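You operate a simulated robot arm through the tools that you are given. There is no shell and no other tool. Be economical: measure what you need, move in short steps, check, and stop when the job is done.

You are at the controls of a simulated two-armed robot. One attempt, no reset.

Task
Turn the grey can's blue water purple with the red dropper, then lid it.
Fine: the nozzle is open; stand the dropper back where it was and hold it still with one hand while the other shuts the nozzle. Orange lid from the white post; the can stays at its line. Set down upright: red dropper.
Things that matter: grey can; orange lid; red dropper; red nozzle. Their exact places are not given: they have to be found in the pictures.

The check looks at the end state, three seconds after you hand in, the way a careful person would. Anything else that was tipped, shoved, dropped, spilled or broken makes it a failure. Lids that push on must go on centred and level and be pressed home; caps that screw on are set level and turned clockwise until they are tight.

Robot
Two 7-joint arms with two-finger parallel grippers on one trunk, on a base that drives. Base frame: it is fixed to the floor where the robot stands at the start and does not move with it; the origin is under the middle of the robot, x ahead of it, y to its left, z up. Readings come in mm, rad, newtons and seconds.
The left shoulder is at the start at [70, 134, 1201], the right one opposite. With the tool pointing down near the work surface each hand reaches from about 100 to 640 mm from the robot's upright axis, wherever it stands, measured 20 degrees to its own side. Places, roughly: red nozzle [500, 200, 900]. Payload 1.57 kg a hand.
The TCP of each hand is the grasp point between the finger pads, 30 mm short of the fingertips. In the tool frame z runs along the fingers and y along their closing line. The gripper opens to 80 mm. The fingers are 17 mm wide and 12 mm thick; the gripper's body (40 by 82 mm) begins 80 mm behind the TCP.
Orientation is that of the tool frame in the base frame, as [roll, pitch, yaw] about the fixed x, y, z axes, in that order (R = Rz(yaw) Ry(pitch) Rx(roll)). With the fingers straight down and closing along the base's y, the tool's x points along the base's -x, its y along +y and its z along -z.

Tools
- The arms move only by the tool step_arm. It takes "left_steps", "right_steps" or both (then of equal length, played together; a hand with none holds still); each is a list that holds one entry, the list of rows, each a list of 6 numbers: the shift along the base's x, y, z in mm, then the turn, a rotation vector about the base's x, y, z in rad. In form: [[[dx, dy, dz, wx, wy, wz], ...]]. A call has 1 to 20 rows; each row shifts and turns the commanded pose from where the row before left it. "left_fingers" and "right_fingers" are, for a hand that has rows, the finger opening in mm, from 0 to 80, set as the call begins (left out, the last holds). A row lasts 0.2 s, in which the tool goes at most 50 mm and 0.15 rad; a call with a longer step from one row to the next is refused whole, and so is a gripper value outside its range. Where a pose cannot be reached the arm comes as near as it can. A force on the tool above 40 N (or 10 N above the force at the start of the call, whichever is more), or a blocked arm, ends the call early, and 0.2 s more pass. Each finger travels about 153 mm/s and halts on what it meets, pressing with about 39 N; the grip force reading is that of the motor and also rises with nothing between the fingers. The clock runs only during rows and for 0.2 s after the last one: add rows that do not move to give the fingers time. It gives the time, the measured TCP pose, the force on the tool (base axes), the opening and the grip force at its end, in the units of the frame above (readings bear some noise), with the torque about the TCP (base axes, N m) and any sound that the robot's microphone picked up, and new pictures: "views" is both (left out), scene, wrist or none (wrist: the cameras of the hands that moved).
- Cameras (640 x 400 px; columns grow to the right, rows downward): "scene" is now at [129.6, 40.5, 1436.3]; the picture's right is [0.42, -0.91, 0.00], its down [-0.55, -0.25, -0.79] and it looks along [0.72, 0.33, -0.61] (base axes); focal length 236 px, centre (320, 200). "left" rides on the left gripper at [72, 7, -122] in its tool frame; the picture's right is [-0.09, 1.00, 0.00], its down [-0.84, -0.08, -0.54] and it looks along [-0.54, -0.05, 0.84] (tool axes); focal length 238 px, centre (320, 200). "right" rides on the right gripper at [72, -7, -122] in its tool frame; the picture's right is [0.09, 1.00, 0.00], its down [-0.84, 0.08, -0.54] and it looks along [-0.54, 0.05, 0.84] (tool axes); focal length 238 px, centre (320, 200).
- slide_trunk(by): slides the trunk up (or, below 0, down) by that many mm; the arms and the scene camera ride with it, the base frame stays. It gives what a move gives, with no picture.
- steer(legs): drives the robot by 1 to 6 legs, each [ahead, left, turn to the left] in mm, mm and rad, along the robot's own axes; the way and the turn of a leg run together, so that a leg with both is an arc; at most 1500 mm and 3.142 rad a leg. The arms and the cameras ride along, it lands a little off, and it stops where it bumps. It gives what a move gives, and a new picture of the scene camera.
- pan_tilt(pan, tilt): turns the head with the scene camera to pan (to the left, within 1.501 rad either way) and tilt (down, from -0.506 to 1.204), counted from straight ahead of the robot. It gives what a move gives, and a new picture of the scene camera.
- point_at(camera, pixels): for up to 12 pixels [column, row] of the newest picture of that camera ("zoom" is the newest enlarged one), the place [x, y, z] in the base frame of the surface seen there, good to about 3 mm, but the place of the scene camera against the robot may be out by one fixed shift of up to 12 mm in any direction. No time passes.
- enlarge(camera, box): a new picture of the part [left, top, right, bottom] of that camera's present view, enlarged. No time passes.
- close_job(): hands the job in; it is judged then, once.

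Go step by step. Measure first, check grasps and placings, and put right what went wrong. The budget is 80 turns and 260 pictures, counting those below and the enlarged ones. Unless the task says otherwise, let go and move clear before handing in, and close with one line.

The tools are called after ">>>" by a JSON object that holds its "method" and its "body". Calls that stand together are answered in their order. step_arm: Moves the arms, as the interface text tells. Its arguments: {"type":"object","properties":{"left_steps":{"type":"array"},"left_fingers":{"type":"number"},"right_steps":{"type":"array"},"right_fingers":{"type":"number"},"views":{"type":"string","enum":["both","scene","wrist","none"]}},"required":[]} The other tools are called the same way: slide_trunk (by) slides the trunk up or down; steer (legs) drives the base; pan_tilt (pan, tilt) turns the head that bears the scene camera; point_at (camera, pixels) gives the place of the surface under pixels of a picture; enlarge (camera, box) takes an enlarged picture of a part of a camera's view; close_job () hands the job in.

At the start:

```text
time_s: 0.0
left_tool_pos: [308.8, 438.3, 1246.6]
left_orientation: [3.141, 0.001, 3.141]
left_contact_force: [-0.1, 0.9, 0.2]
left_ft_torque: [0.02, 0.0, 0.01]
left_finger_gap: 80.2
left_grasp_force: 0.1
right_tool_pos: [387.1, 45.4, 1290.8]
right_orientation: [3.141, 0.0, 3.141]
right_contact_force: [0.0, -0.4, 0.4]
right_ft_torque: [0.0, 0.05, -0.01]
right_finger_gap: 80.2
right_grasp_force: 0.0
trunk travel left (down, up): [-775.0, 165.0]
robot x, y, heading: [2.3, 1.6, -0.001]
head pan, tilt: [0.429, 0.654]
```

scene: 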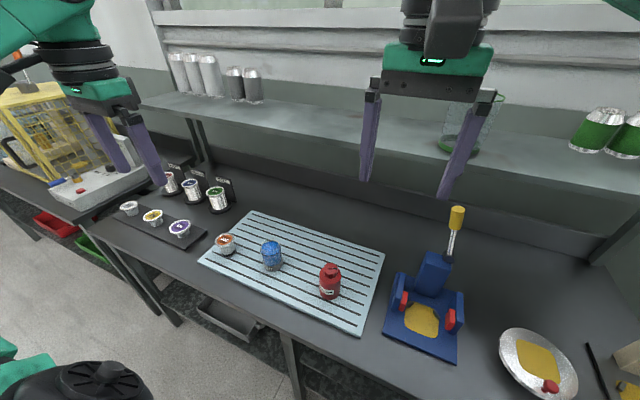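
right: 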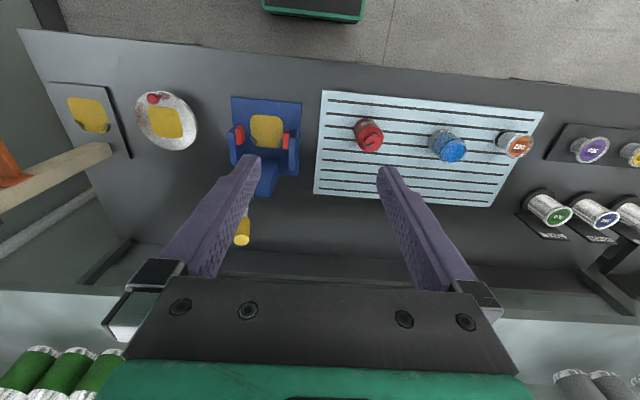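
left: 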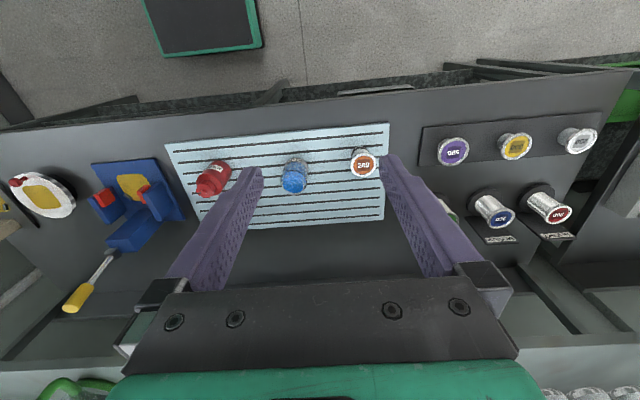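

The mat with orange-lidded post (~225,243), blue-water can (~271,255) and red dropper (~330,280) is visible. I'll enlarge the views to identify details.

>>> {"method": "enlarge", "body": {"camera": "scene", "box": [190, 200, 390, 325]}}

>>> {"method": "enlarge", "body": {"camera": "left", "box": [160, 110, 400, 260]}}

>>> {"method": "enlarge", "body": {"camera": "right", "box": [310, 80, 550, 230]}}

>>> {"method": "point_at", "body": {"camera": "scene", "pixels": [[225, 238], [225, 250], [271, 244], [271, 262], [330, 268], [330, 285], [300, 300], [250, 225]]}}

```text
3.20 times, centred on (290, 262) of scene
```

zoom: 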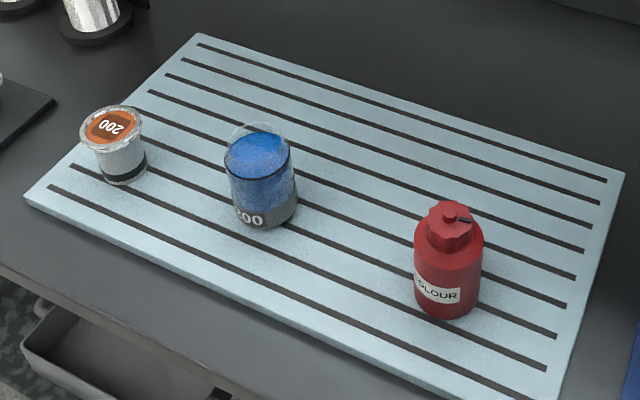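

```text
2.67 times, centred on (280, 185) of left
```

zoom: 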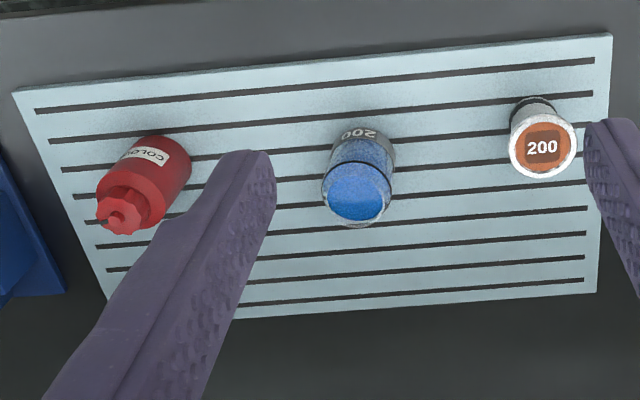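

```text
2.67 times, centred on (430, 155) of right
```

zoom: 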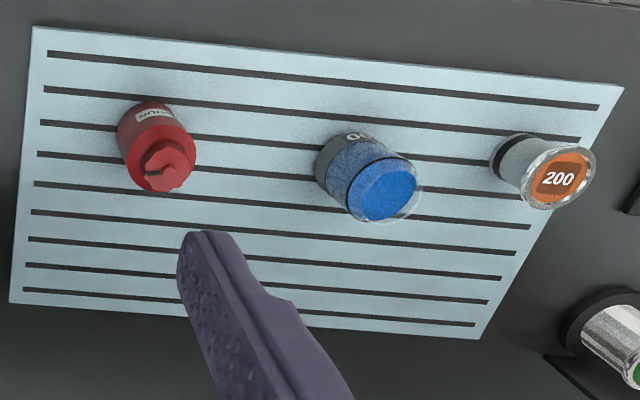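

```text
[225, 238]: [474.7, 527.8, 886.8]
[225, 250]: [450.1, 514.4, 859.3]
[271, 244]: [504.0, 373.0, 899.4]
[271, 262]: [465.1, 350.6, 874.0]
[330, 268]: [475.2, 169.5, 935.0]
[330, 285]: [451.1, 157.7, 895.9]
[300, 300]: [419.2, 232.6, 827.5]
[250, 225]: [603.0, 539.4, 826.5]
```

Dropper has a lobed cap with a dark mark and a small nozzle; I'll measure with the wrist cameras, which carry no fixed shift.

>>> {"method": "point_at", "body": {"camera": "zoom", "pixels": [[165, 158], [150, 172], [157, 112], [120, 155], [390, 190], [385, 220], [345, 185], [420, 180], [555, 180], [530, 195], [590, 165], [300, 100]]}}

>>> {"method": "point_at", "body": {"camera": "left", "pixels": [[204, 189], [212, 175], [222, 172], [294, 183], [294, 165], [363, 163], [364, 152], [372, 168], [230, 135], [230, 120], [330, 120], [300, 100]]}}

>>> {"method": "enlarge", "body": {"camera": "scene", "box": [300, 250, 364, 310]}}

```text
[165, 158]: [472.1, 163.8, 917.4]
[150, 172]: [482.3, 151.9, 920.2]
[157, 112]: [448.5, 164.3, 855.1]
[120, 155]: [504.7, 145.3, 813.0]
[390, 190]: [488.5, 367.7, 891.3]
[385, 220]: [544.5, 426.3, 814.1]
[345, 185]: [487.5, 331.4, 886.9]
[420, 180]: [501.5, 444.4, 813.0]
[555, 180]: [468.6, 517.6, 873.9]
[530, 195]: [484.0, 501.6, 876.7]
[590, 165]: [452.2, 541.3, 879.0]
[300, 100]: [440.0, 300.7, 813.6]
```

```text
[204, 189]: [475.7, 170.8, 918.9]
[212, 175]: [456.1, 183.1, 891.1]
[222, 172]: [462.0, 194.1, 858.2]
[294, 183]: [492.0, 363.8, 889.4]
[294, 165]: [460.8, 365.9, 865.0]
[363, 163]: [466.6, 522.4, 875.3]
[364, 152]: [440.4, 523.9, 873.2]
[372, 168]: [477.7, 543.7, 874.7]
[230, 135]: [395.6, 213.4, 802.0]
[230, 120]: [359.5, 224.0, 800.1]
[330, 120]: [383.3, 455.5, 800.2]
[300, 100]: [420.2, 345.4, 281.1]
```

```text
6.67 times, centred on (332, 280) of scene
```

zoom: 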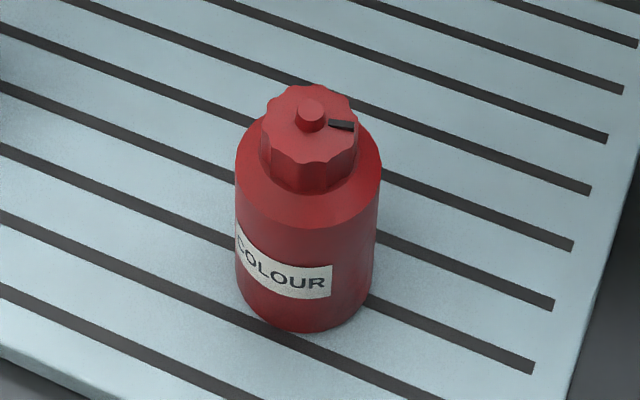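

Wrist cameras give mat z≈813, dropper axis ≈(473,163) with top ≈920, can ≈(490,365), rim ≈890, lid ≈(468,520) at 875. Before touching anything, I'll test that the left arm can go near horizontal and roll over for pouring, moving the right hand aside.

>>> {"method": "step_arm", "body": {"left_steps": [[[16.8, -8.1, -27.4, 0, -0.1358, 0], [16.8, -8.1, -27.4, 0, -0.1358, 0], [16.8, -8.1, -27.4, 0, -0.1358, 0], [16.8, -8.1, -27.4, 0, -0.1358, 0], [16.8, -8.1, -27.4, 0, -0.1358, 0], [16.8, -8.1, -27.4, 0, -0.1358, 0], [16.8, -8.1, -27.4, 0, -0.1358, 0], [16.8, -8.1, -27.4, 0, -0.1358, 0], [16.8, -8.1, -27.4, 0, -0.1358, 0], [0, 0, 0, 0, 0, 0]]], "right_steps": [[[0, -25, 0, 0, 0, 0], [0, -25, 0, 0, 0, 0], [0, -25, 0, 0, 0, 0], [0, -25, 0, 0, 0, 0], [0, -25, 0, 0, 0, 0], [0, -25, 0, 0, 0, 0], [0, -25, 0, 0, 0, 0], [0, -25, 0, 0, 0, 0], [0, 0, 0, 0, 0, 0], [0, 0, 0, 0, 0, 0]]], "views": "both"}}

```text
time_s: 2.2
left_tool_pos: [454.2, 367.4, 1009.8]
left_orientation: [3.139, 1.222, 3.138]
left_contact_force: [-0.1, -0.1, -0.7]
left_ft_torque: [0.0, -0.01, 0.03]
left_finger_gap: 80.0
left_grasp_force: 0.2
left hand out of reach, approached as far as the arm can: row 6
right_tool_pos: [387.3, -156.1, 1289.7]
right_orientation: [3.141, 0.0, 3.141]
right_contact_force: [-0.5, 0.0, 0.4]
right_ft_torque: [0.01, -0.03, -0.02]
right_finger_gap: 80.3
right_grasp_force: 0.1
trunk travel left (down, up): [-775.0, 165.0]
robot x, y, heading: [-0.5, -0.4, 0.003]
head pan, tilt: [0.429, 0.654]
```

scene: 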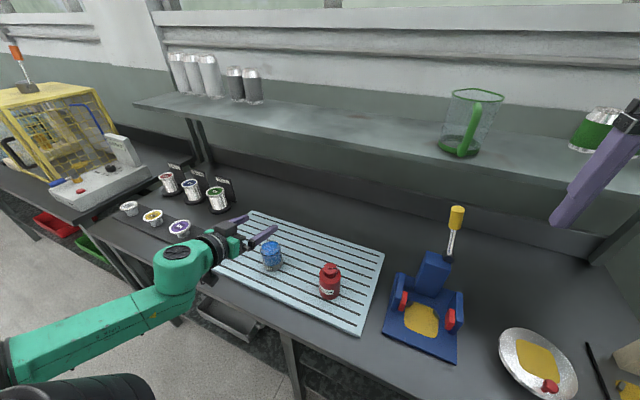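
right: 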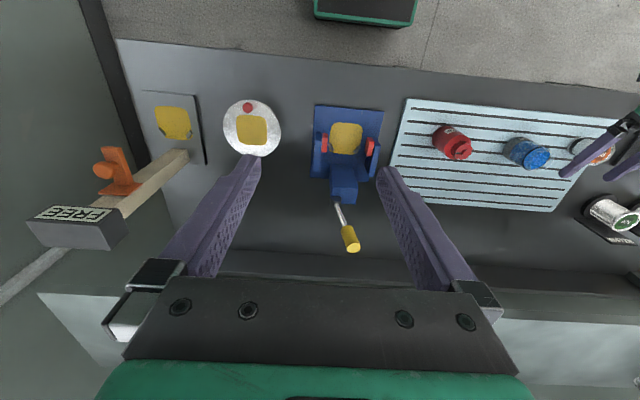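
left: 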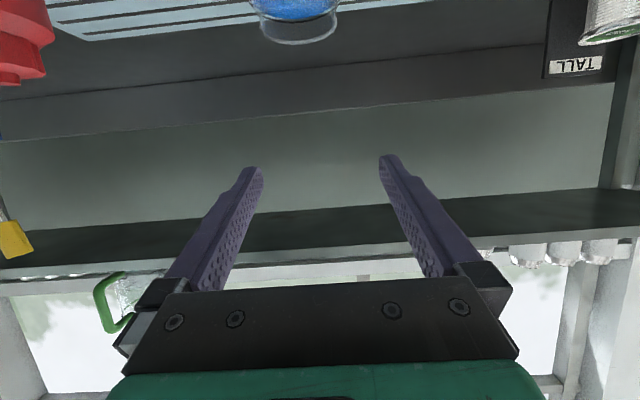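

The pose was reached to within 10 mm. Now testing roll about the tool axis.

>>> {"method": "step_arm", "body": {"left_steps": [[[0, 0, 0, 0.141, 0, -0.0513], [0, 0, 0, 0.141, 0, -0.0513], [0, 0, 0, 0.141, 0, -0.0513], [0, 0, 0, 0.141, 0, -0.0513], [0, 0, 0, 0.141, 0, -0.0513], [0, 0, 0, 0.141, 0, -0.0513], [0, 0, 0, 0.141, 0, -0.0513], [0, 0, 0, 0.141, 0, -0.0513], [0, 0, 0, 0.141, 0, -0.0513], [0, 0, 0, 0.141, 0, -0.0513], [0, 0, 0, 0.141, 0, -0.0513], [0, 0, 0, 0.141, 0, -0.0513], [0, 0, 0, 0.141, 0, -0.0513], [0, 0, 0, 0.141, 0, -0.0513], [0, 0, 0, 0.141, 0, -0.0513], [0, 0, 0, 0.141, 0, -0.0513], [0, 0, 0, 0.141, 0, -0.0513], [0, 0, 0, 0.141, 0, -0.0513], [0, 0, 0, 0.141, 0, -0.0513], [0, 0, 0, 0.141, 0, -0.0513]]], "views": "none"}}

```text
time_s: 6.4
left_tool_pos: [454.9, 369.1, 1010.0]
left_orientation: [2.787, -1.197, 0.379]
left_contact_force: [0.7, 0.2, -0.4]
left_ft_torque: [0.0, 0.02, -0.03]
left_finger_gap: 80.1
left_grasp_force: 0.0
right_tool_pos: [387.4, -155.2, 1287.6]
right_orientation: [3.14, 0.0, 3.141]
right_contact_force: [0.2, 0.0, 0.2]
right_ft_torque: [0.0, -0.02, -0.01]
right_finger_gap: 79.7
right_grasp_force: 0.1
trunk travel left (down, up): [-775.0, 165.0]
robot x, y, heading: [-0.4, 3.6, 0.001]
head pan, tilt: [0.429, 0.654]
```

Roll of 3 rad is reachable. Testing pitching the fingers up as well.

>>> {"method": "step_arm", "body": {"left_steps": [[[0, 0, 0, 0, -0.14, 0], [0, 0, 0, 0, -0.14, 0], [0, 0, 0, 0, -0.14, 0], [0, 0, 0, 0, -0.14, 0], [0, 0, 0, 0, -0.14, 0]]], "views": "scene"}}

```text
time_s: 7.6
left_tool_pos: [454.9, 369.8, 1009.2]
left_orientation: [0.36, -1.194, 2.755]
left_contact_force: [0.4, 0.0, 0.3]
left_ft_torque: [0.01, -0.01, 0.0]
left_finger_gap: 80.4
left_grasp_force: 0.0
right_tool_pos: [388.0, -154.3, 1288.7]
right_orientation: [3.141, 0.0, 3.141]
right_contact_force: [0.6, 0.3, -0.4]
right_ft_torque: [0.01, 0.04, 0.01]
right_finger_gap: 79.9
right_grasp_force: 0.1
trunk travel left (down, up): [-775.0, 165.0]
robot x, y, heading: [1.2, -0.3, -0.002]
head pan, tilt: [0.429, 0.654]
```

scene: 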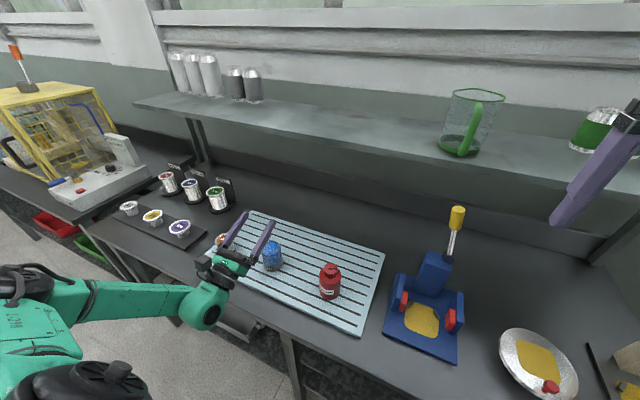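

Both work. Undoing these and moving back toward the dropper's line at y≈163, at height.

>>> {"method": "step_arm", "body": {"left_steps": [[[0, 0, 0, 0, 0.14, 0], [0, 0, 0, 0, 0.14, 0], [0, 0, 0, 0, 0.14, 0], [0, 0, 0, 0, 0.14, 0], [0, 0, 0, 0, 0.14, 0], [-7, -10.3, 0, -0.141, 0, 0.0513], [-7, -10.3, 0, -0.141, 0, 0.0513], [-7, -10.3, 0, -0.141, 0, 0.0513], [-7, -10.3, 0, -0.141, 0, 0.0513], [-7, -10.3, 0, -0.141, 0, 0.0513], [-7, -10.3, 0, -0.141, 0, 0.0513], [-7, -10.3, 0, -0.141, 0, 0.0513], [-7, -10.3, 0, -0.141, 0, 0.0513], [-7, -10.3, 0, -0.141, 0, 0.0513], [-7, -10.3, 0, -0.141, 0, 0.0513], [-7, -10.3, 0, -0.141, 0, 0.0513], [-7, -10.3, 0, -0.141, 0, 0.0513], [-7, -10.3, 0, -0.141, 0, 0.0513], [-7, -10.3, 0, -0.141, 0, 0.0513], [-7, -10.3, 0, -0.141, 0, 0.0513]]], "views": "none"}}

>>> {"method": "step_arm", "body": {"left_steps": [[[-7, -10.3, 0, -0.141, 0, 0.0513], [-7, -10.3, 0, -0.141, 0, 0.0513], [-7, -10.3, 0, -0.141, 0, 0.0513], [-7, -10.3, 0, -0.141, 0, 0.0513], [-7, -10.3, 0, -0.141, 0, 0.0513], [0, 0, 0, 0, 0, 0]]], "views": "wrist"}}

```text
time_s: 11.8
left_tool_pos: [380.3, 241.3, 990.3]
left_orientation: [2.014, 0.66, 1.854]
left_contact_force: [0.3, -0.9, 0.4]
left_ft_torque: [-0.02, -0.02, 0.0]
left_finger_gap: 79.9
left_grasp_force: 0.2
left hand out of reach, approached as far as the arm can: row 15, 16, 17, 18, 19, 20
right_tool_pos: [387.8, -154.7, 1289.5]
right_orientation: [-3.14, -0.001, -3.141]
right_contact_force: [-0.1, 0.2, -0.6]
right_ft_torque: [0.0, 0.01, -0.01]
right_finger_gap: 80.0
right_grasp_force: 0.1
trunk travel left (down, up): [-775.0, 165.0]
robot x, y, heading: [1.3, 1.3, -0.001]
head pan, tilt: [0.429, 0.654]
```

```text
time_s: 13.2
left_tool_pos: [404.4, 145.4, 1002.8]
left_orientation: [2.416, 1.128, 2.221]
left_contact_force: [-0.4, 0.5, 0.4]
left_ft_torque: [0.02, 0.03, 0.01]
left_finger_gap: 79.7
left_grasp_force: 0.1
left hand out of reach, approached as far as the arm can: row 1, 2, 3, 4, 5
right_tool_pos: [386.5, -154.8, 1288.9]
right_orientation: [3.141, 0.0, 3.14]
right_contact_force: [-0.3, 0.0, 0.8]
right_ft_torque: [0.05, 0.01, 0.01]
right_finger_gap: 80.1
right_grasp_force: 0.1
trunk travel left (down, up): [-775.0, 165.0]
robot x, y, heading: [-2.9, -2.7, 0.005]
head pan, tilt: [0.429, 0.654]
```

left: 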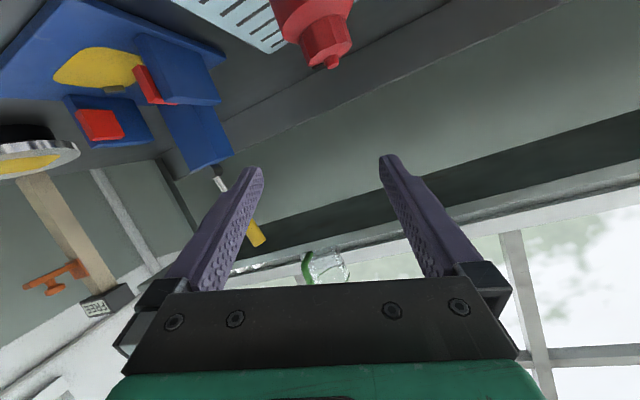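

The arm ran into its inner reach limit near x≈315. The dropper itself is further out, so I'll move forward to x≈473 at height (gripper will descend over it from above) and check the pose.

>>> {"method": "step_arm", "body": {"left_steps": [[[16, 0, 2, 0, 0, 0], [16, 0, 2, 0, 0, 0], [16, 0, 2, 0, 0, 0], [16, 0, 2, 0, 0, 0], [16, 0, 2, 0, 0, 0], [16, 0, 2, 0, 0, 0], [16, 0, 2, 0, 0, 0], [16, 0, 2, 0, 0, 0], [0, 0, 0, 0, 0, 0]]], "views": "wrist"}}

```text
time_s: 15.2
left_tool_pos: [530.1, 181.9, 1015.0]
left_orientation: [2.48, 1.135, 2.408]
left_contact_force: [0.6, 0.1, 0.4]
left_ft_torque: [0.01, -0.01, 0.04]
left_finger_gap: 80.2
left_grasp_force: 0.0
right_tool_pos: [386.5, -155.2, 1288.3]
right_orientation: [3.14, 0.0, 3.14]
right_contact_force: [-0.2, -0.1, 0.1]
right_ft_torque: [0.02, 0.05, 0.04]
right_finger_gap: 79.7
right_grasp_force: 0.1
trunk travel left (down, up): [-775.0, 165.0]
robot x, y, heading: [-2.3, 0.2, -0.003]
head pan, tilt: [0.429, 0.654]
```

left: 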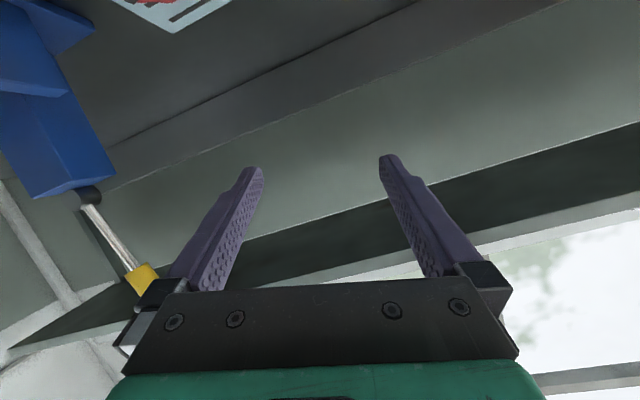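

Rows start from the reached pose; residual roll ≈0.286 rad. Correcting roll and moving to above the dropper.

>>> {"method": "step_arm", "body": {"left_steps": [[[-14, -4.7, 0, -0.0672, 0, 0.03], [-14, -4.7, 0, -0.0672, 0, 0.03], [-14, -4.7, 0, -0.0672, 0, 0.03], [-14, -4.7, 0, -0.0672, 0, 0.03], [0, 0, 0, 0, 0, 0]]], "views": "both"}}

```text
time_s: 16.4
left_tool_pos: [475.6, 163.5, 1016.0]
left_orientation: [-3.124, 1.234, -3.121]
left_contact_force: [-0.5, 0.2, 0.3]
left_ft_torque: [0.01, 0.01, -0.01]
left_finger_gap: 80.1
left_grasp_force: 0.0
right_tool_pos: [386.8, -154.9, 1288.9]
right_orientation: [3.141, -0.001, -3.14]
right_contact_force: [0.3, 0.7, -0.3]
right_ft_torque: [-0.01, 0.01, 0.01]
right_finger_gap: 80.0
right_grasp_force: 0.0
trunk travel left (down, up): [-775.0, 165.0]
robot x, y, heading: [-0.2, 2.6, -0.001]
head pan, tilt: [0.429, 0.654]
```

scene: 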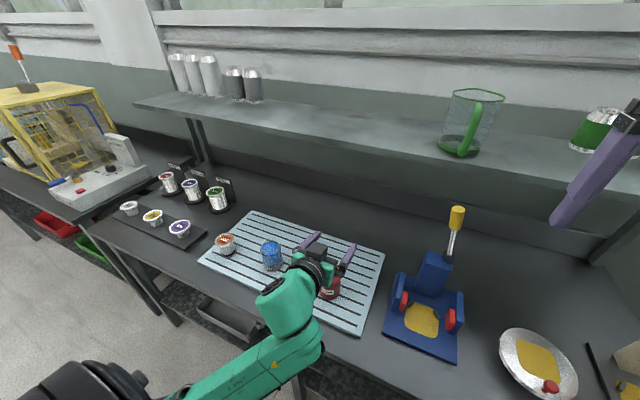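
left: 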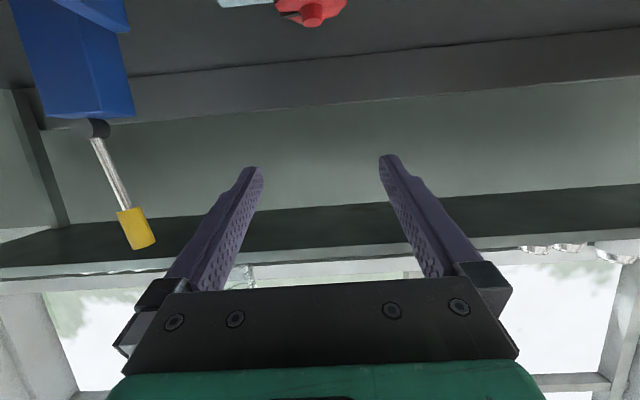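

Nozzle visible at (312,15) in the left view; measuring its place.

>>> {"method": "point_at", "body": {"camera": "left", "pixels": [[312, 17], [312, 8], [312, 22], [280, 10], [344, 8], [298, 20], [300, 2]]}}

>>> {"method": "enlarge", "body": {"camera": "left", "box": [200, 0, 440, 120]}}

```text
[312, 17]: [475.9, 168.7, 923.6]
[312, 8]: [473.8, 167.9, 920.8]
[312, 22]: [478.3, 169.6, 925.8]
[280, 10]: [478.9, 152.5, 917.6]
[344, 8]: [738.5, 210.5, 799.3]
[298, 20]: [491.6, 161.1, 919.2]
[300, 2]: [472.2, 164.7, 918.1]
```

```text
2.67 times, centred on (320, 60) of left
```

zoom: 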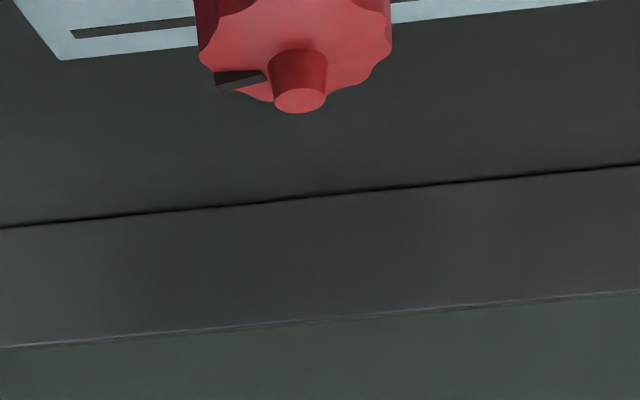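

Nozzle tip ≈(475,169,925). Descending over it with open fingers, in two stages.

>>> {"method": "step_arm", "body": {"left_steps": [[[0, 2.7, -18, 0, 0, 0], [0, 2.7, -18, 0, 0, 0], [0, 0, -18, 0, 0, 0], [0, 0, -18, 0, 0, 0], [0, 0, -18, 0, 0, 0], [0, 0, -18, 0, 0, 0], [0, 0, 0, 0, 0, 0]]], "left_fingers": 80, "views": "both"}}

```text
time_s: 18.0
left_tool_pos: [473.9, 168.3, 906.8]
left_orientation: [-3.126, 1.235, -3.126]
left_contact_force: [0.3, 0.1, -0.8]
left_ft_torque: [0.0, -0.03, 0.01]
left_finger_gap: 79.9
left_grasp_force: 0.0
right_tool_pos: [388.2, -155.5, 1289.5]
right_orientation: [-3.141, 0.0, 3.141]
right_contact_force: [0.2, -0.5, -0.8]
right_ft_torque: [-0.02, -0.03, -0.02]
right_finger_gap: 80.1
right_grasp_force: 0.0
trunk travel left (down, up): [-775.0, 165.0]
robot x, y, heading: [1.8, -4.7, -0.002]
head pan, tilt: [0.429, 0.654]
```

scene: 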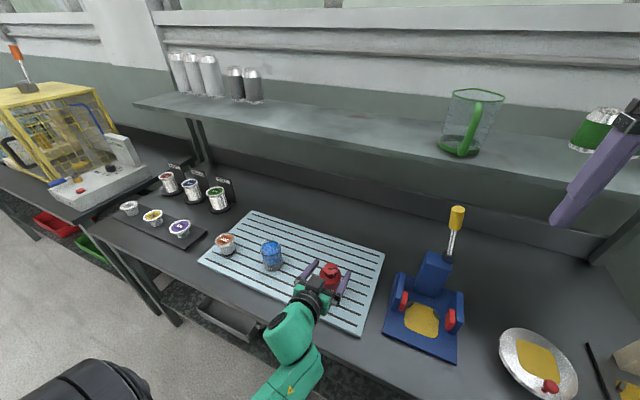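
left: 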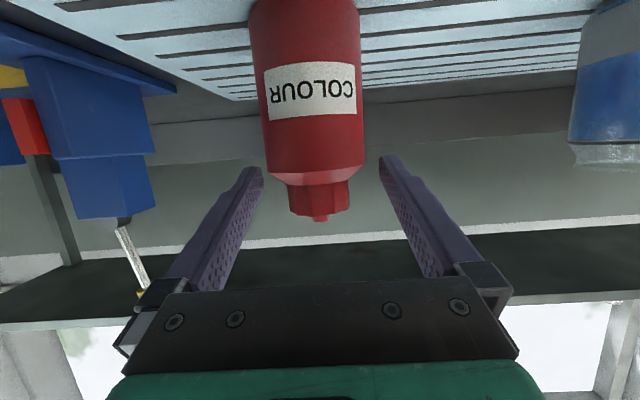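

Body sits well centred between the fingers (cols 255–388, body 262–362). Measuring the body surface to confirm the axis.

>>> {"method": "point_at", "body": {"camera": "left", "pixels": [[312, 95], [310, 140], [275, 140], [350, 140], [318, 215], [310, 165], [310, 40], [600, 60], [600, 100]]}}

```text
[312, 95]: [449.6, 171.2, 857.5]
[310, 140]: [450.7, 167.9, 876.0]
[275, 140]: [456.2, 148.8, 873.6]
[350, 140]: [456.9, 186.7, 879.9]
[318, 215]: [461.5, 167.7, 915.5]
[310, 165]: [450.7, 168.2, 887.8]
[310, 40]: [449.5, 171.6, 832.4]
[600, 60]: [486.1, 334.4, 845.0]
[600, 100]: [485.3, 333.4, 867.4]
```

Body axis ≈(477,169), radius ≈28. Moving +3 x, down to z≈860, then closing gently.

>>> {"method": "step_arm", "body": {"left_steps": [[[3, 0.5, -16, 0, 0, 0], [0, 0, -16, 0, 0, 0], [0, 0, -15, 0, 0, 0], [0, 0, 0, 0, 0, 0]]], "views": "none"}}

>>> {"method": "step_arm", "body": {"left_steps": [[[0, 0, 0, 0, 0, 0], [0, 0, 0, 0, 0, 0], [0, 0, 0, 0, 0, 0]]], "left_fingers": 57, "views": "wrist"}}

```text
time_s: 19.0
left_tool_pos: [475.8, 169.7, 859.8]
left_orientation: [-3.127, 1.234, -3.127]
left_contact_force: [-0.7, -0.4, 0.2]
left_ft_torque: [-0.01, 0.0, -0.04]
left_finger_gap: 80.0
left_grasp_force: 0.0
right_tool_pos: [386.4, -153.9, 1289.7]
right_orientation: [3.141, 0.0, -3.141]
right_contact_force: [0.1, -0.9, 0.0]
right_ft_torque: [0.01, -0.02, 0.04]
right_finger_gap: 80.0
right_grasp_force: 0.1
trunk travel left (down, up): [-775.0, 165.0]
robot x, y, heading: [-0.7, -1.6, -0.001]
head pan, tilt: [0.429, 0.654]
```

```text
time_s: 19.8
left_tool_pos: [475.9, 168.4, 860.0]
left_orientation: [-3.127, 1.234, -3.125]
left_contact_force: [-0.1, -0.6, -0.4]
left_ft_torque: [0.01, 0.01, -0.01]
left_finger_gap: 57.9
left_grasp_force: 0.5
right_tool_pos: [386.2, -155.4, 1289.7]
right_orientation: [3.141, 0.0, -3.14]
right_contact_force: [0.2, -0.1, 0.4]
right_ft_torque: [0.02, 0.0, 0.04]
right_finger_gap: 80.1
right_grasp_force: 0.0
trunk travel left (down, up): [-775.0, 165.0]
robot x, y, heading: [2.8, -1.1, -0.0]
head pan, tilt: [0.429, 0.654]
```

left: 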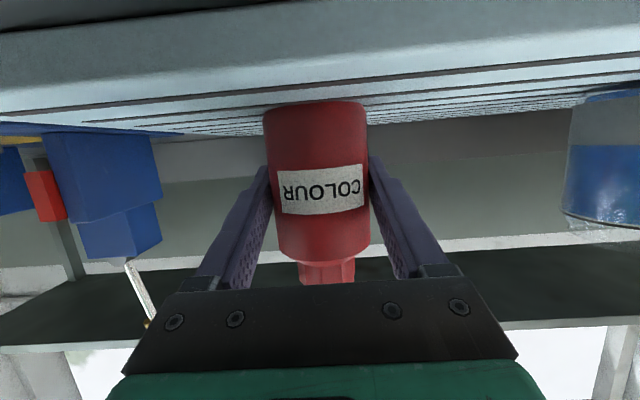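

Gap 57.9 with almost no contact. Closing further a little at a time.

>>> {"method": "step_arm", "body": {"left_steps": [[[0, 0, 0, 0, 0, 0], [0, 0, 0, 0, 0, 0]]], "left_fingers": 54, "views": "none"}}

>>> {"method": "step_arm", "body": {"left_steps": [[[0, 0, 0, 0, 0, 0], [0, 0, 0, 0, 0, 0]]], "left_fingers": 50, "views": "none"}}

```text
time_s: 20.4
left_tool_pos: [475.8, 169.0, 859.8]
left_orientation: [-3.127, 1.233, -3.125]
left_contact_force: [-0.4, -0.5, 0.8]
left_ft_torque: [0.06, 0.0, 0.0]
left_finger_gap: 56.9
left_grasp_force: 39.4
right_tool_pos: [386.4, -155.3, 1288.1]
right_orientation: [-3.141, 0.001, 3.142]
right_contact_force: [-0.3, -0.4, -0.2]
right_ft_torque: [-0.01, -0.01, 0.0]
right_finger_gap: 79.9
right_grasp_force: 0.1
trunk travel left (down, up): [-775.0, 165.0]
robot x, y, heading: [-2.1, 1.6, -0.002]
head pan, tilt: [0.429, 0.654]
```

```text
time_s: 21.0
left_tool_pos: [475.7, 168.8, 859.5]
left_orientation: [-3.127, 1.234, -3.126]
left_contact_force: [0.1, 0.0, 0.6]
left_ft_torque: [-0.01, 0.01, 0.01]
left_finger_gap: 56.9
left_grasp_force: 38.7
right_tool_pos: [387.5, -155.4, 1290.5]
right_orientation: [-3.141, 0.0, 3.14]
right_contact_force: [0.5, 0.4, -0.2]
right_ft_torque: [0.01, -0.01, 0.01]
right_finger_gap: 80.1
right_grasp_force: 0.1
trunk travel left (down, up): [-775.0, 165.0]
robot x, y, heading: [-0.5, 3.1, -0.002]
head pan, tilt: [0.429, 0.654]
```

The grip is firm at 56.9 mm. Lifting straight up and moving part-way toward the can for a look.

>>> {"method": "step_arm", "body": {"left_steps": [[[0, 0, 10, 0, 0, 0], [0, 0, 20, 0, 0, 0], [0, 0, 30, 0, 0, 0], [0, 0, 35, 0, 0, 0], [0, 0, 35, 0, 0, 0], [0, 20, 20, 0, 0, 0], [0, 25, 0, 0, 0, 0], [0, 25, 0, 0, 0, 0], [0, 0, 0, 0, 0, 0]]], "views": "both"}}

```text
time_s: 23.0
left_tool_pos: [478.5, 238.8, 1010.2]
left_orientation: [-3.128, 1.236, -3.125]
left_contact_force: [-0.2, -0.1, -1.3]
left_ft_torque: [0.0, 0.01, 0.0]
left_finger_gap: 56.9
left_grasp_force: 38.8
right_tool_pos: [387.5, -155.8, 1288.4]
right_orientation: [3.14, -0.001, 3.141]
right_contact_force: [0.2, -0.9, 0.6]
right_ft_torque: [0.03, -0.01, 0.03]
right_finger_gap: 80.2
right_grasp_force: 0.0
trunk travel left (down, up): [-775.0, 165.0]
robot x, y, heading: [-0.9, 2.2, 0.007]
head pan, tilt: [0.429, 0.654]
```

scene: 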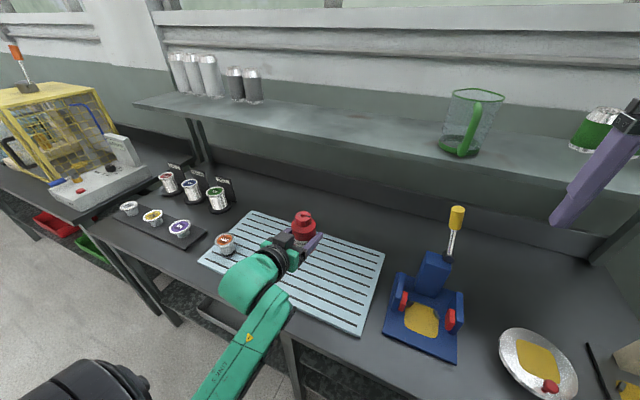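
left: 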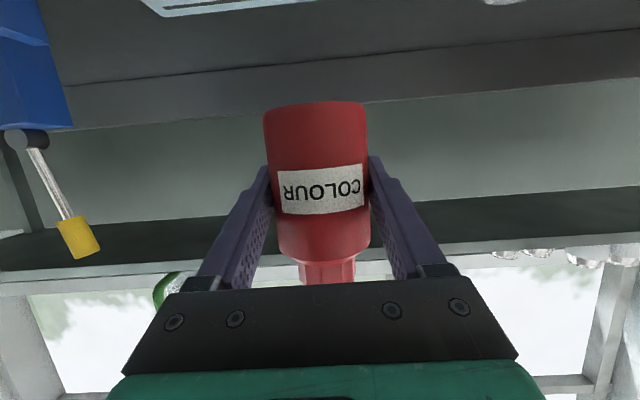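

The can isn't visible from the left wrist here; I'll bring the right hand high over the mat as an accurate camera for the can.

>>> {"method": "step_arm", "body": {"right_steps": [[[2, 33, 0, 0, 0, 0], [2, 33, 0, 0, 0, 0], [2, 33, 0, 0, 0, 0], [2, 33, 0, 0, 0, 0], [2, 33, 0, 0, 0, 0], [2, 33, 0, 0, 0, 0], [2, 33, 0, 0, 0, 0], [2, 33, 0, 0, 0, 0], [2, 33, 0, 0, 0, 0], [0, 0, 0, 0, 0, 0]]], "views": "wrist"}}

>>> {"method": "enlarge", "body": {"camera": "right", "box": [280, 60, 520, 210]}}

```text
time_s: 25.4
left_tool_pos: [477.9, 239.2, 1009.7]
left_orientation: [-3.123, 1.231, -3.124]
left_contact_force: [-0.1, -0.2, -1.3]
left_ft_torque: [-0.02, -0.01, 0.0]
left_finger_gap: 56.9
left_grasp_force: 39.3
right_tool_pos: [422.2, 92.0, 1302.9]
right_orientation: [3.067, -0.012, 3.067]
right_contact_force: [0.4, 0.4, -0.5]
right_ft_torque: [0.03, 0.01, 0.03]
right_finger_gap: 80.1
right_grasp_force: 0.1
right hand out of reach, approached as far as the arm can: row 9
trunk travel left (down, up): [-775.0, 165.0]
robot x, y, heading: [-1.1, 0.9, 0.001]
head pan, tilt: [0.429, 0.654]
stopped in row 10 (right hand): the arm was blocked; the commanded pose is now the measured one
```

right: 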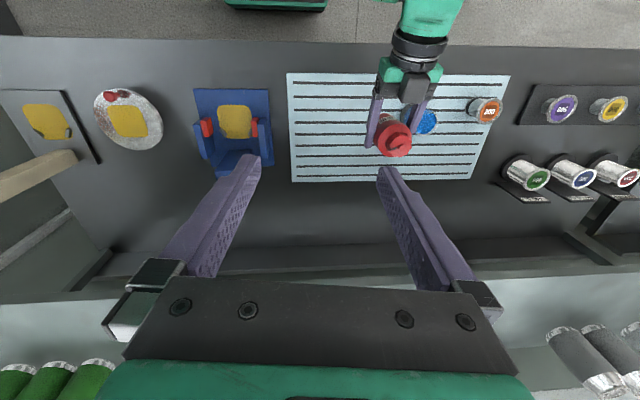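

```text
2.67 times, centred on (400, 135) of right
```

zoom: 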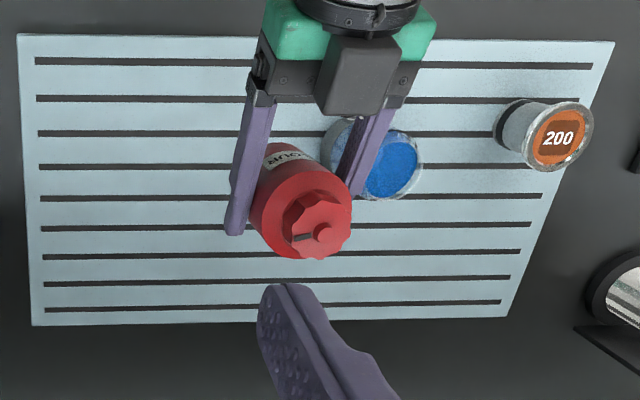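

Can's rim partially visible (right edge ~(421,172), front ~(375,198) in zoom). Measuring.

>>> {"method": "point_at", "body": {"camera": "zoom", "pixels": [[414, 152], [417, 172], [405, 190], [392, 165], [378, 192], [340, 128], [326, 140], [328, 155], [556, 139], [534, 135], [580, 142], [558, 115]]}}

```text
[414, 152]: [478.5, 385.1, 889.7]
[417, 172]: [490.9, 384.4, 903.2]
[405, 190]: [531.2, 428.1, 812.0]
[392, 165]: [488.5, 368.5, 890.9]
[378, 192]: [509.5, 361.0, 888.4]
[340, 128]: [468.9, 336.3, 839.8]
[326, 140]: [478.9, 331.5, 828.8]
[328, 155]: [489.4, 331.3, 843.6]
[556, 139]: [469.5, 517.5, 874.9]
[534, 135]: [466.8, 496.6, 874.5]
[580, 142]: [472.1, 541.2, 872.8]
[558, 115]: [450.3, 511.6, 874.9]
```

Can axis ≈(486,360), rim ≈900. Moving the upright dropper over the can (tip z≈1065) and the right hand back out.

>>> {"method": "step_arm", "body": {"left_steps": [[[1.7, 24.2, -2, 0, 0, 0], [1.7, 24.2, -2, 0, 0, 0], [1.7, 24.2, -2, 0, 0, 0], [1.7, 24.2, -2, 0, 0, 0], [1.7, 24.2, -2, 0, 0, 0], [0, 0, 0, 0, 0, 0]]], "right_steps": [[[-3, -20, 0, 0, 0, 0], [-3, -20, 0, 0, 0, 0], [-3, -20, 0, 0, 0, 0], [-3, -20, 0, 0, 0, 0], [-3, -20, 0, 0, 0, 0], [0, 0, 0, 0, 0, 0]]], "views": "none"}}

>>> {"method": "step_arm", "body": {"left_steps": [[[0.2, 9.1, -5.9, 0.141, 0, -0.0513], [0.7, 9.0, -4.5, 0.141, 0, -0.0513], [1.2, 8.5, -3.4, 0.141, 0, -0.0513], [1.6, 7.9, -2.2, 0.141, 0, -0.0513], [1.9, 7.1, -1.1, 0.141, 0, -0.0513], [2.3, 6.3, -0.2, 0.141, 0, -0.0513], [2.6, 5.1, 0.6, 0.141, 0, -0.0513], [2.8, 3.9, 1.3, 0.141, 0, -0.0513], [3.0, 2.7, 1.7, 0.141, 0, -0.0513]]], "views": "both"}}

```text
time_s: 26.8
left_tool_pos: [486.0, 361.2, 999.8]
left_orientation: [-3.128, 1.234, -3.126]
left_contact_force: [0.7, 0.2, -1.3]
left_ft_torque: [-0.01, 0.0, 0.0]
left_finger_gap: 56.8
left_grasp_force: 38.9
right_tool_pos: [405.6, -6.3, 1300.6]
right_orientation: [3.075, -0.01, 3.073]
right_contact_force: [0.5, 1.2, -0.7]
right_ft_torque: [-0.05, -0.01, 0.01]
right_finger_gap: 79.7
right_grasp_force: 0.0
trunk travel left (down, up): [-775.0, 165.0]
robot x, y, heading: [0.5, -0.6, 0.003]
head pan, tilt: [0.429, 0.654]
```

```text
time_s: 28.8
left_tool_pos: [503.7, 419.9, 985.9]
left_orientation: [1.925, 0.217, 1.637]
left_contact_force: [0.8, -0.3, -2.1]
left_ft_torque: [0.01, -0.01, 0.0]
left_finger_gap: 56.5
left_grasp_force: 39.2
right_tool_pos: [405.3, -4.8, 1301.4]
right_orientation: [3.074, -0.008, 3.071]
right_contact_force: [0.2, 0.0, 0.8]
right_ft_torque: [0.03, 0.0, 0.03]
right_finger_gap: 79.9
right_grasp_force: 0.1
trunk travel left (down, up): [-775.0, 165.0]
robot x, y, heading: [0.0, -4.0, -0.004]
head pan, tilt: [0.429, 0.654]
```

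scene: 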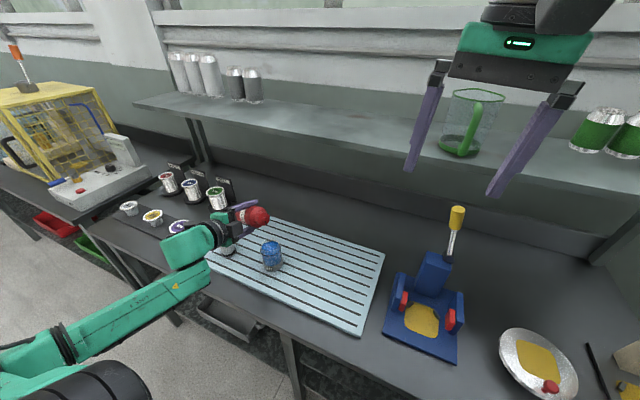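
left: 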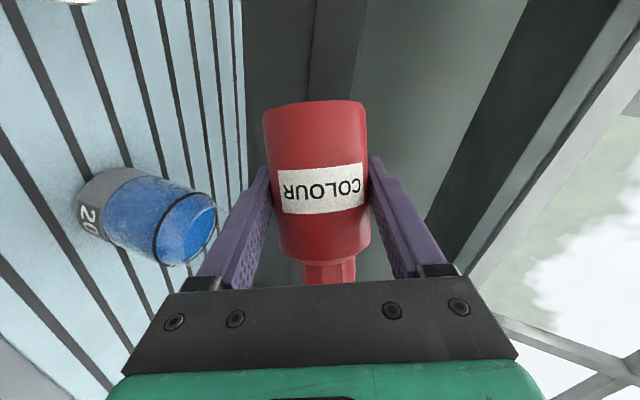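

At ~77° tilt nothing has dripped; the can is visible in the left view (rim ~(188,230)). Re-measuring the can centre from here.

>>> {"method": "enlarge", "body": {"camera": "left", "box": [60, 140, 260, 290]}}

>>> {"method": "point_at", "body": {"camera": "left", "pixels": [[188, 228], [210, 205], [165, 258], [203, 200], [188, 262], [214, 225], [130, 175], [105, 200], [130, 245], [315, 270]]}}

```text
2.67 times, centred on (160, 215) of left
```

zoom: 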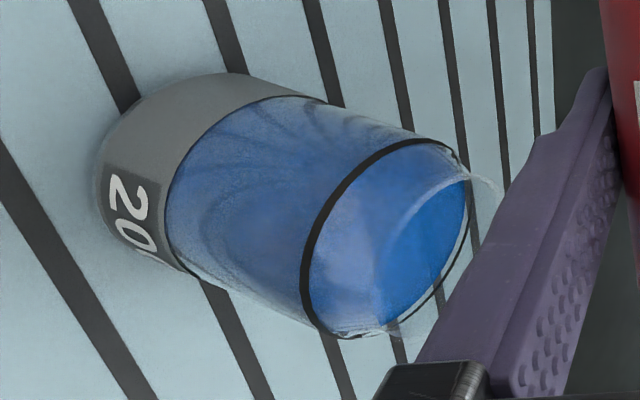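

```text
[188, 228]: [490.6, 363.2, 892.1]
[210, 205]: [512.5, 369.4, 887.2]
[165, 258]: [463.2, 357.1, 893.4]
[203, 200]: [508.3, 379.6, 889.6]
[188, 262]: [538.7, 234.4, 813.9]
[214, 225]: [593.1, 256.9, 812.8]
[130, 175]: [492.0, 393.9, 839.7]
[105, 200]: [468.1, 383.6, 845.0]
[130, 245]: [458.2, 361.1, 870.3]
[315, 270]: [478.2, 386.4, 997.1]
```

Can centre refined to ≈(489,362). Shifting slightly and tipping on past horizontal to about 2.4 rad, tip held over the can.

>>> {"method": "step_arm", "body": {"left_steps": [[[4.0, 3.0, 2.0, 0.141, 0, -0.0513], [3.6, 0.6, 2.6, 0.141, 0, -0.0513], [3.0, -1.4, 2.5, 0.141, 0, -0.0513], [3.0, -2.7, 2.2, 0.141, 0, -0.0513], [2.9, -4.1, 1.8, 0.141, 0, -0.0513], [2.5, -5.2, 1.1, 0.141, 0, -0.0513], [2.3, -6.2, 0.2, 0.141, 0, -0.0513]]], "views": "both"}}

>>> {"method": "enlarge", "body": {"camera": "scene", "box": [200, 190, 340, 290]}}

```text
time_s: 30.4
left_tool_pos: [522.8, 405.2, 998.5]
left_orientation: [2.074, -0.758, 1.199]
left_contact_force: [0.2, 0.2, -1.5]
left_ft_torque: [0.03, 0.02, 0.0]
left_finger_gap: 56.7
left_grasp_force: 38.5
right_tool_pos: [405.1, -5.5, 1302.5]
right_orientation: [3.073, -0.009, 3.071]
right_contact_force: [-0.2, -0.4, 0.7]
right_ft_torque: [-0.02, 0.0, 0.02]
right_finger_gap: 80.1
right_grasp_force: 0.1
trunk travel left (down, up): [-775.0, 165.0]
robot x, y, heading: [0.6, 1.3, 0.001]
head pan, tilt: [0.429, 0.654]
```

scene: 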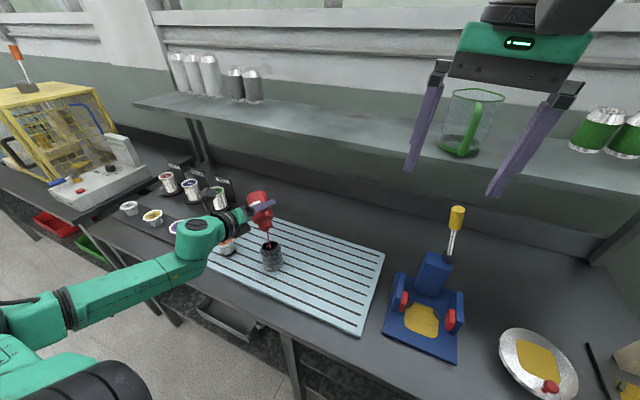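
left: 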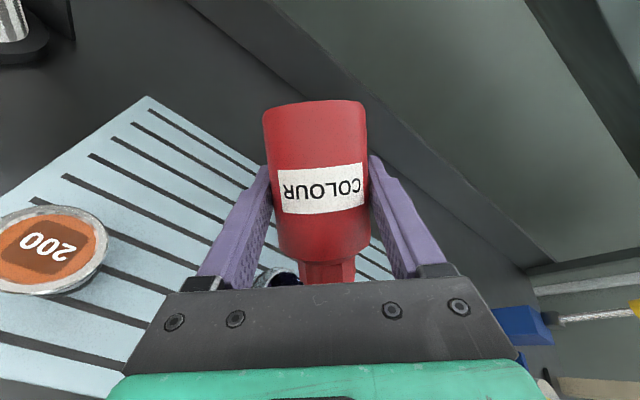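

```text
4.00 times, centred on (270, 240) of scene
```

zoom: 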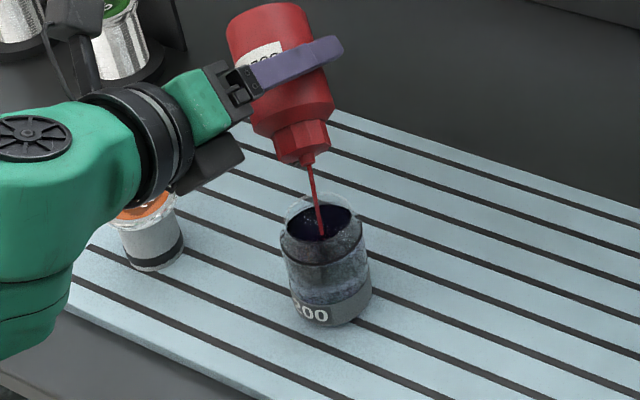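

A red stream is running into the can and the water is already dark; tipping back at once along the reverse path.

>>> {"method": "step_arm", "body": {"left_steps": [[[-2.3, 6.2, -0.2, -0.141, 0, 0.0513], [-2.5, 5.2, -1.1, -0.141, 0, 0.0513], [-2.9, 4.1, -1.8, -0.141, 0, 0.0513], [-3.0, 2.7, -2.2, -0.141, 0, 0.0513], [-3.0, 1.4, -2.5, -0.141, 0, 0.0513], [-3.2, 0, -2.6, -0.141, 0, 0.0513], [-3.1, -1.3, -2.0, -0.141, 0, 0.0513], [-3.0, -2.7, -1.7, -0.141, 0, 0.0513], [-2.8, -3.9, -1.3, -0.141, 0, 0.0513], [-2.6, -5.1, -0.6, -0.141, 0, 0.0513], [-2.3, -6.3, 0.2, -0.141, 0, 0.0513], [-1.9, -7.1, 1.1, -0.141, 0, 0.0513], [-1.6, -7.9, 2.2, -0.141, 0, 0.0513], [-1.2, -8.5, 3.4, -0.141, 0, 0.0513], [-0.7, -9.0, 4.5, -0.141, 0, 0.0513], [-0.2, -9.1, 5.9, -0.141, 0, 0.0513], [0, 0, 0, 0, 0, 0]]], "views": "both"}}

>>> {"method": "enlarge", "body": {"camera": "scene", "box": [200, 190, 340, 290]}}

>>> {"method": "enlarge", "body": {"camera": "right", "box": [360, 80, 560, 205]}}

```text
time_s: 34.0
left_tool_pos: [488.1, 363.4, 999.1]
left_orientation: [-3.117, 1.236, -3.118]
left_contact_force: [-1.1, -0.7, -1.0]
left_ft_torque: [-0.03, 0.03, -0.02]
left_finger_gap: 56.9
left_grasp_force: 39.0
right_tool_pos: [403.6, -5.4, 1302.6]
right_orientation: [3.074, -0.008, 3.071]
right_contact_force: [0.0, 0.4, -0.3]
right_ft_torque: [0.0, 0.0, -0.04]
right_finger_gap: 80.0
right_grasp_force: 0.0
trunk travel left (down, up): [-775.0, 165.0]
robot x, y, heading: [-0.0, 4.1, 0.001]
head pan, tilt: [0.429, 0.654]
```

scene: 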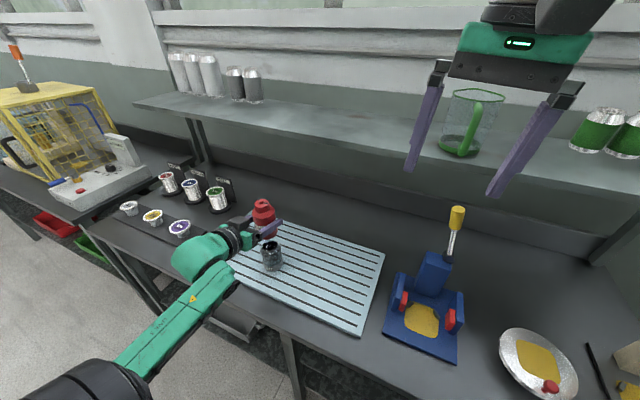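
left: 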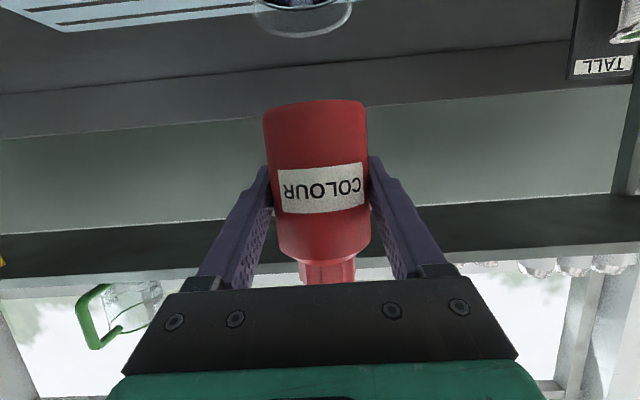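

```text
4.00 times, centred on (270, 240) of scene
```

zoom: 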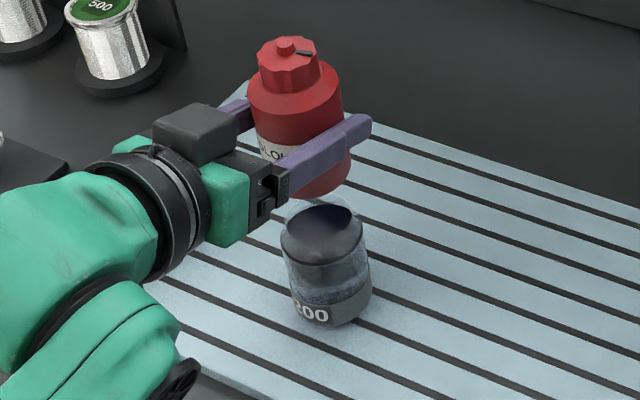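

```text
3.20 times, centred on (460, 142) of right
```

zoom: 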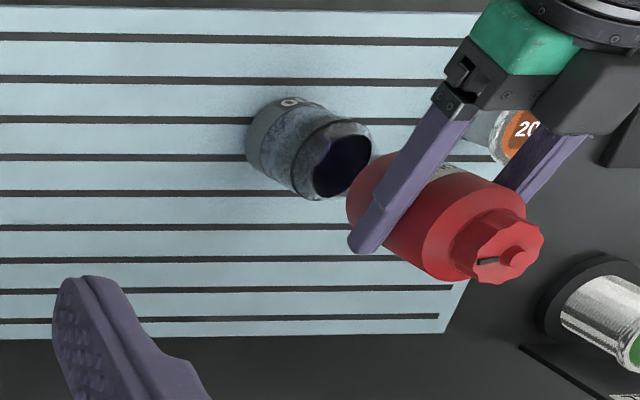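

The water is now dark purple and nothing dripped outside. Carrying the upright dropper back above its place.

>>> {"method": "step_arm", "body": {"left_steps": [[[-1.5, -24.3, 0, 0, 0, 0], [-1.5, -24.3, 0, 0, 0, 0], [-1.5, -24.3, 0, 0, 0, 0], [-1.5, -24.3, 0, 0, 0, 0], [-1.5, -24.3, 0, 0, 0, 0], [-1.5, -24.3, 0, 0, 0, 0], [-1.5, -24.3, 0, 0, 0, 0], [-1.5, -24.3, 0, 0, 0, 0], [0, 0, -30, 0, 0, 0], [0, 0, -30, 0, 0, 0], [0, 0, -30, 0, 0, 0], [0, 0, -20, 0, 0, 0], [0, 0, 0, 0, 0, 0]]], "views": "scene"}}

>>> {"method": "enlarge", "body": {"camera": "scene", "box": [240, 230, 304, 280]}}

```text
time_s: 36.8
left_tool_pos: [476.4, 168.3, 889.6]
left_orientation: [-3.127, 1.233, -3.126]
left_contact_force: [0.1, -0.5, -1.7]
left_ft_torque: [0.0, -0.01, 0.04]
left_finger_gap: 56.6
left_grasp_force: 39.4
right_tool_pos: [405.3, -4.1, 1300.8]
right_orientation: [3.074, -0.007, 3.072]
right_contact_force: [0.3, -0.3, -1.2]
right_ft_torque: [0.0, -0.02, -0.02]
right_finger_gap: 80.1
right_grasp_force: 0.0
trunk travel left (down, up): [-775.0, 165.0]
robot x, y, heading: [0.7, 1.3, -0.001]
head pan, tilt: [0.429, 0.654]
```

scene: 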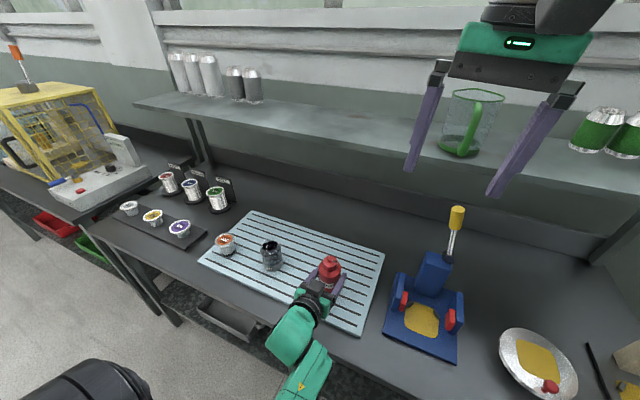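

```text
8.00 times, centred on (272, 255) of scene
```

zoom: 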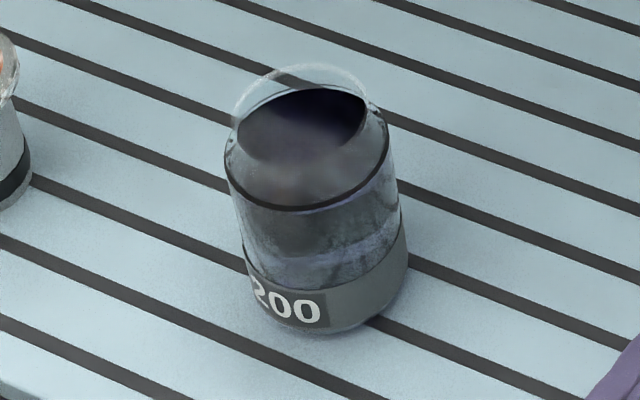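

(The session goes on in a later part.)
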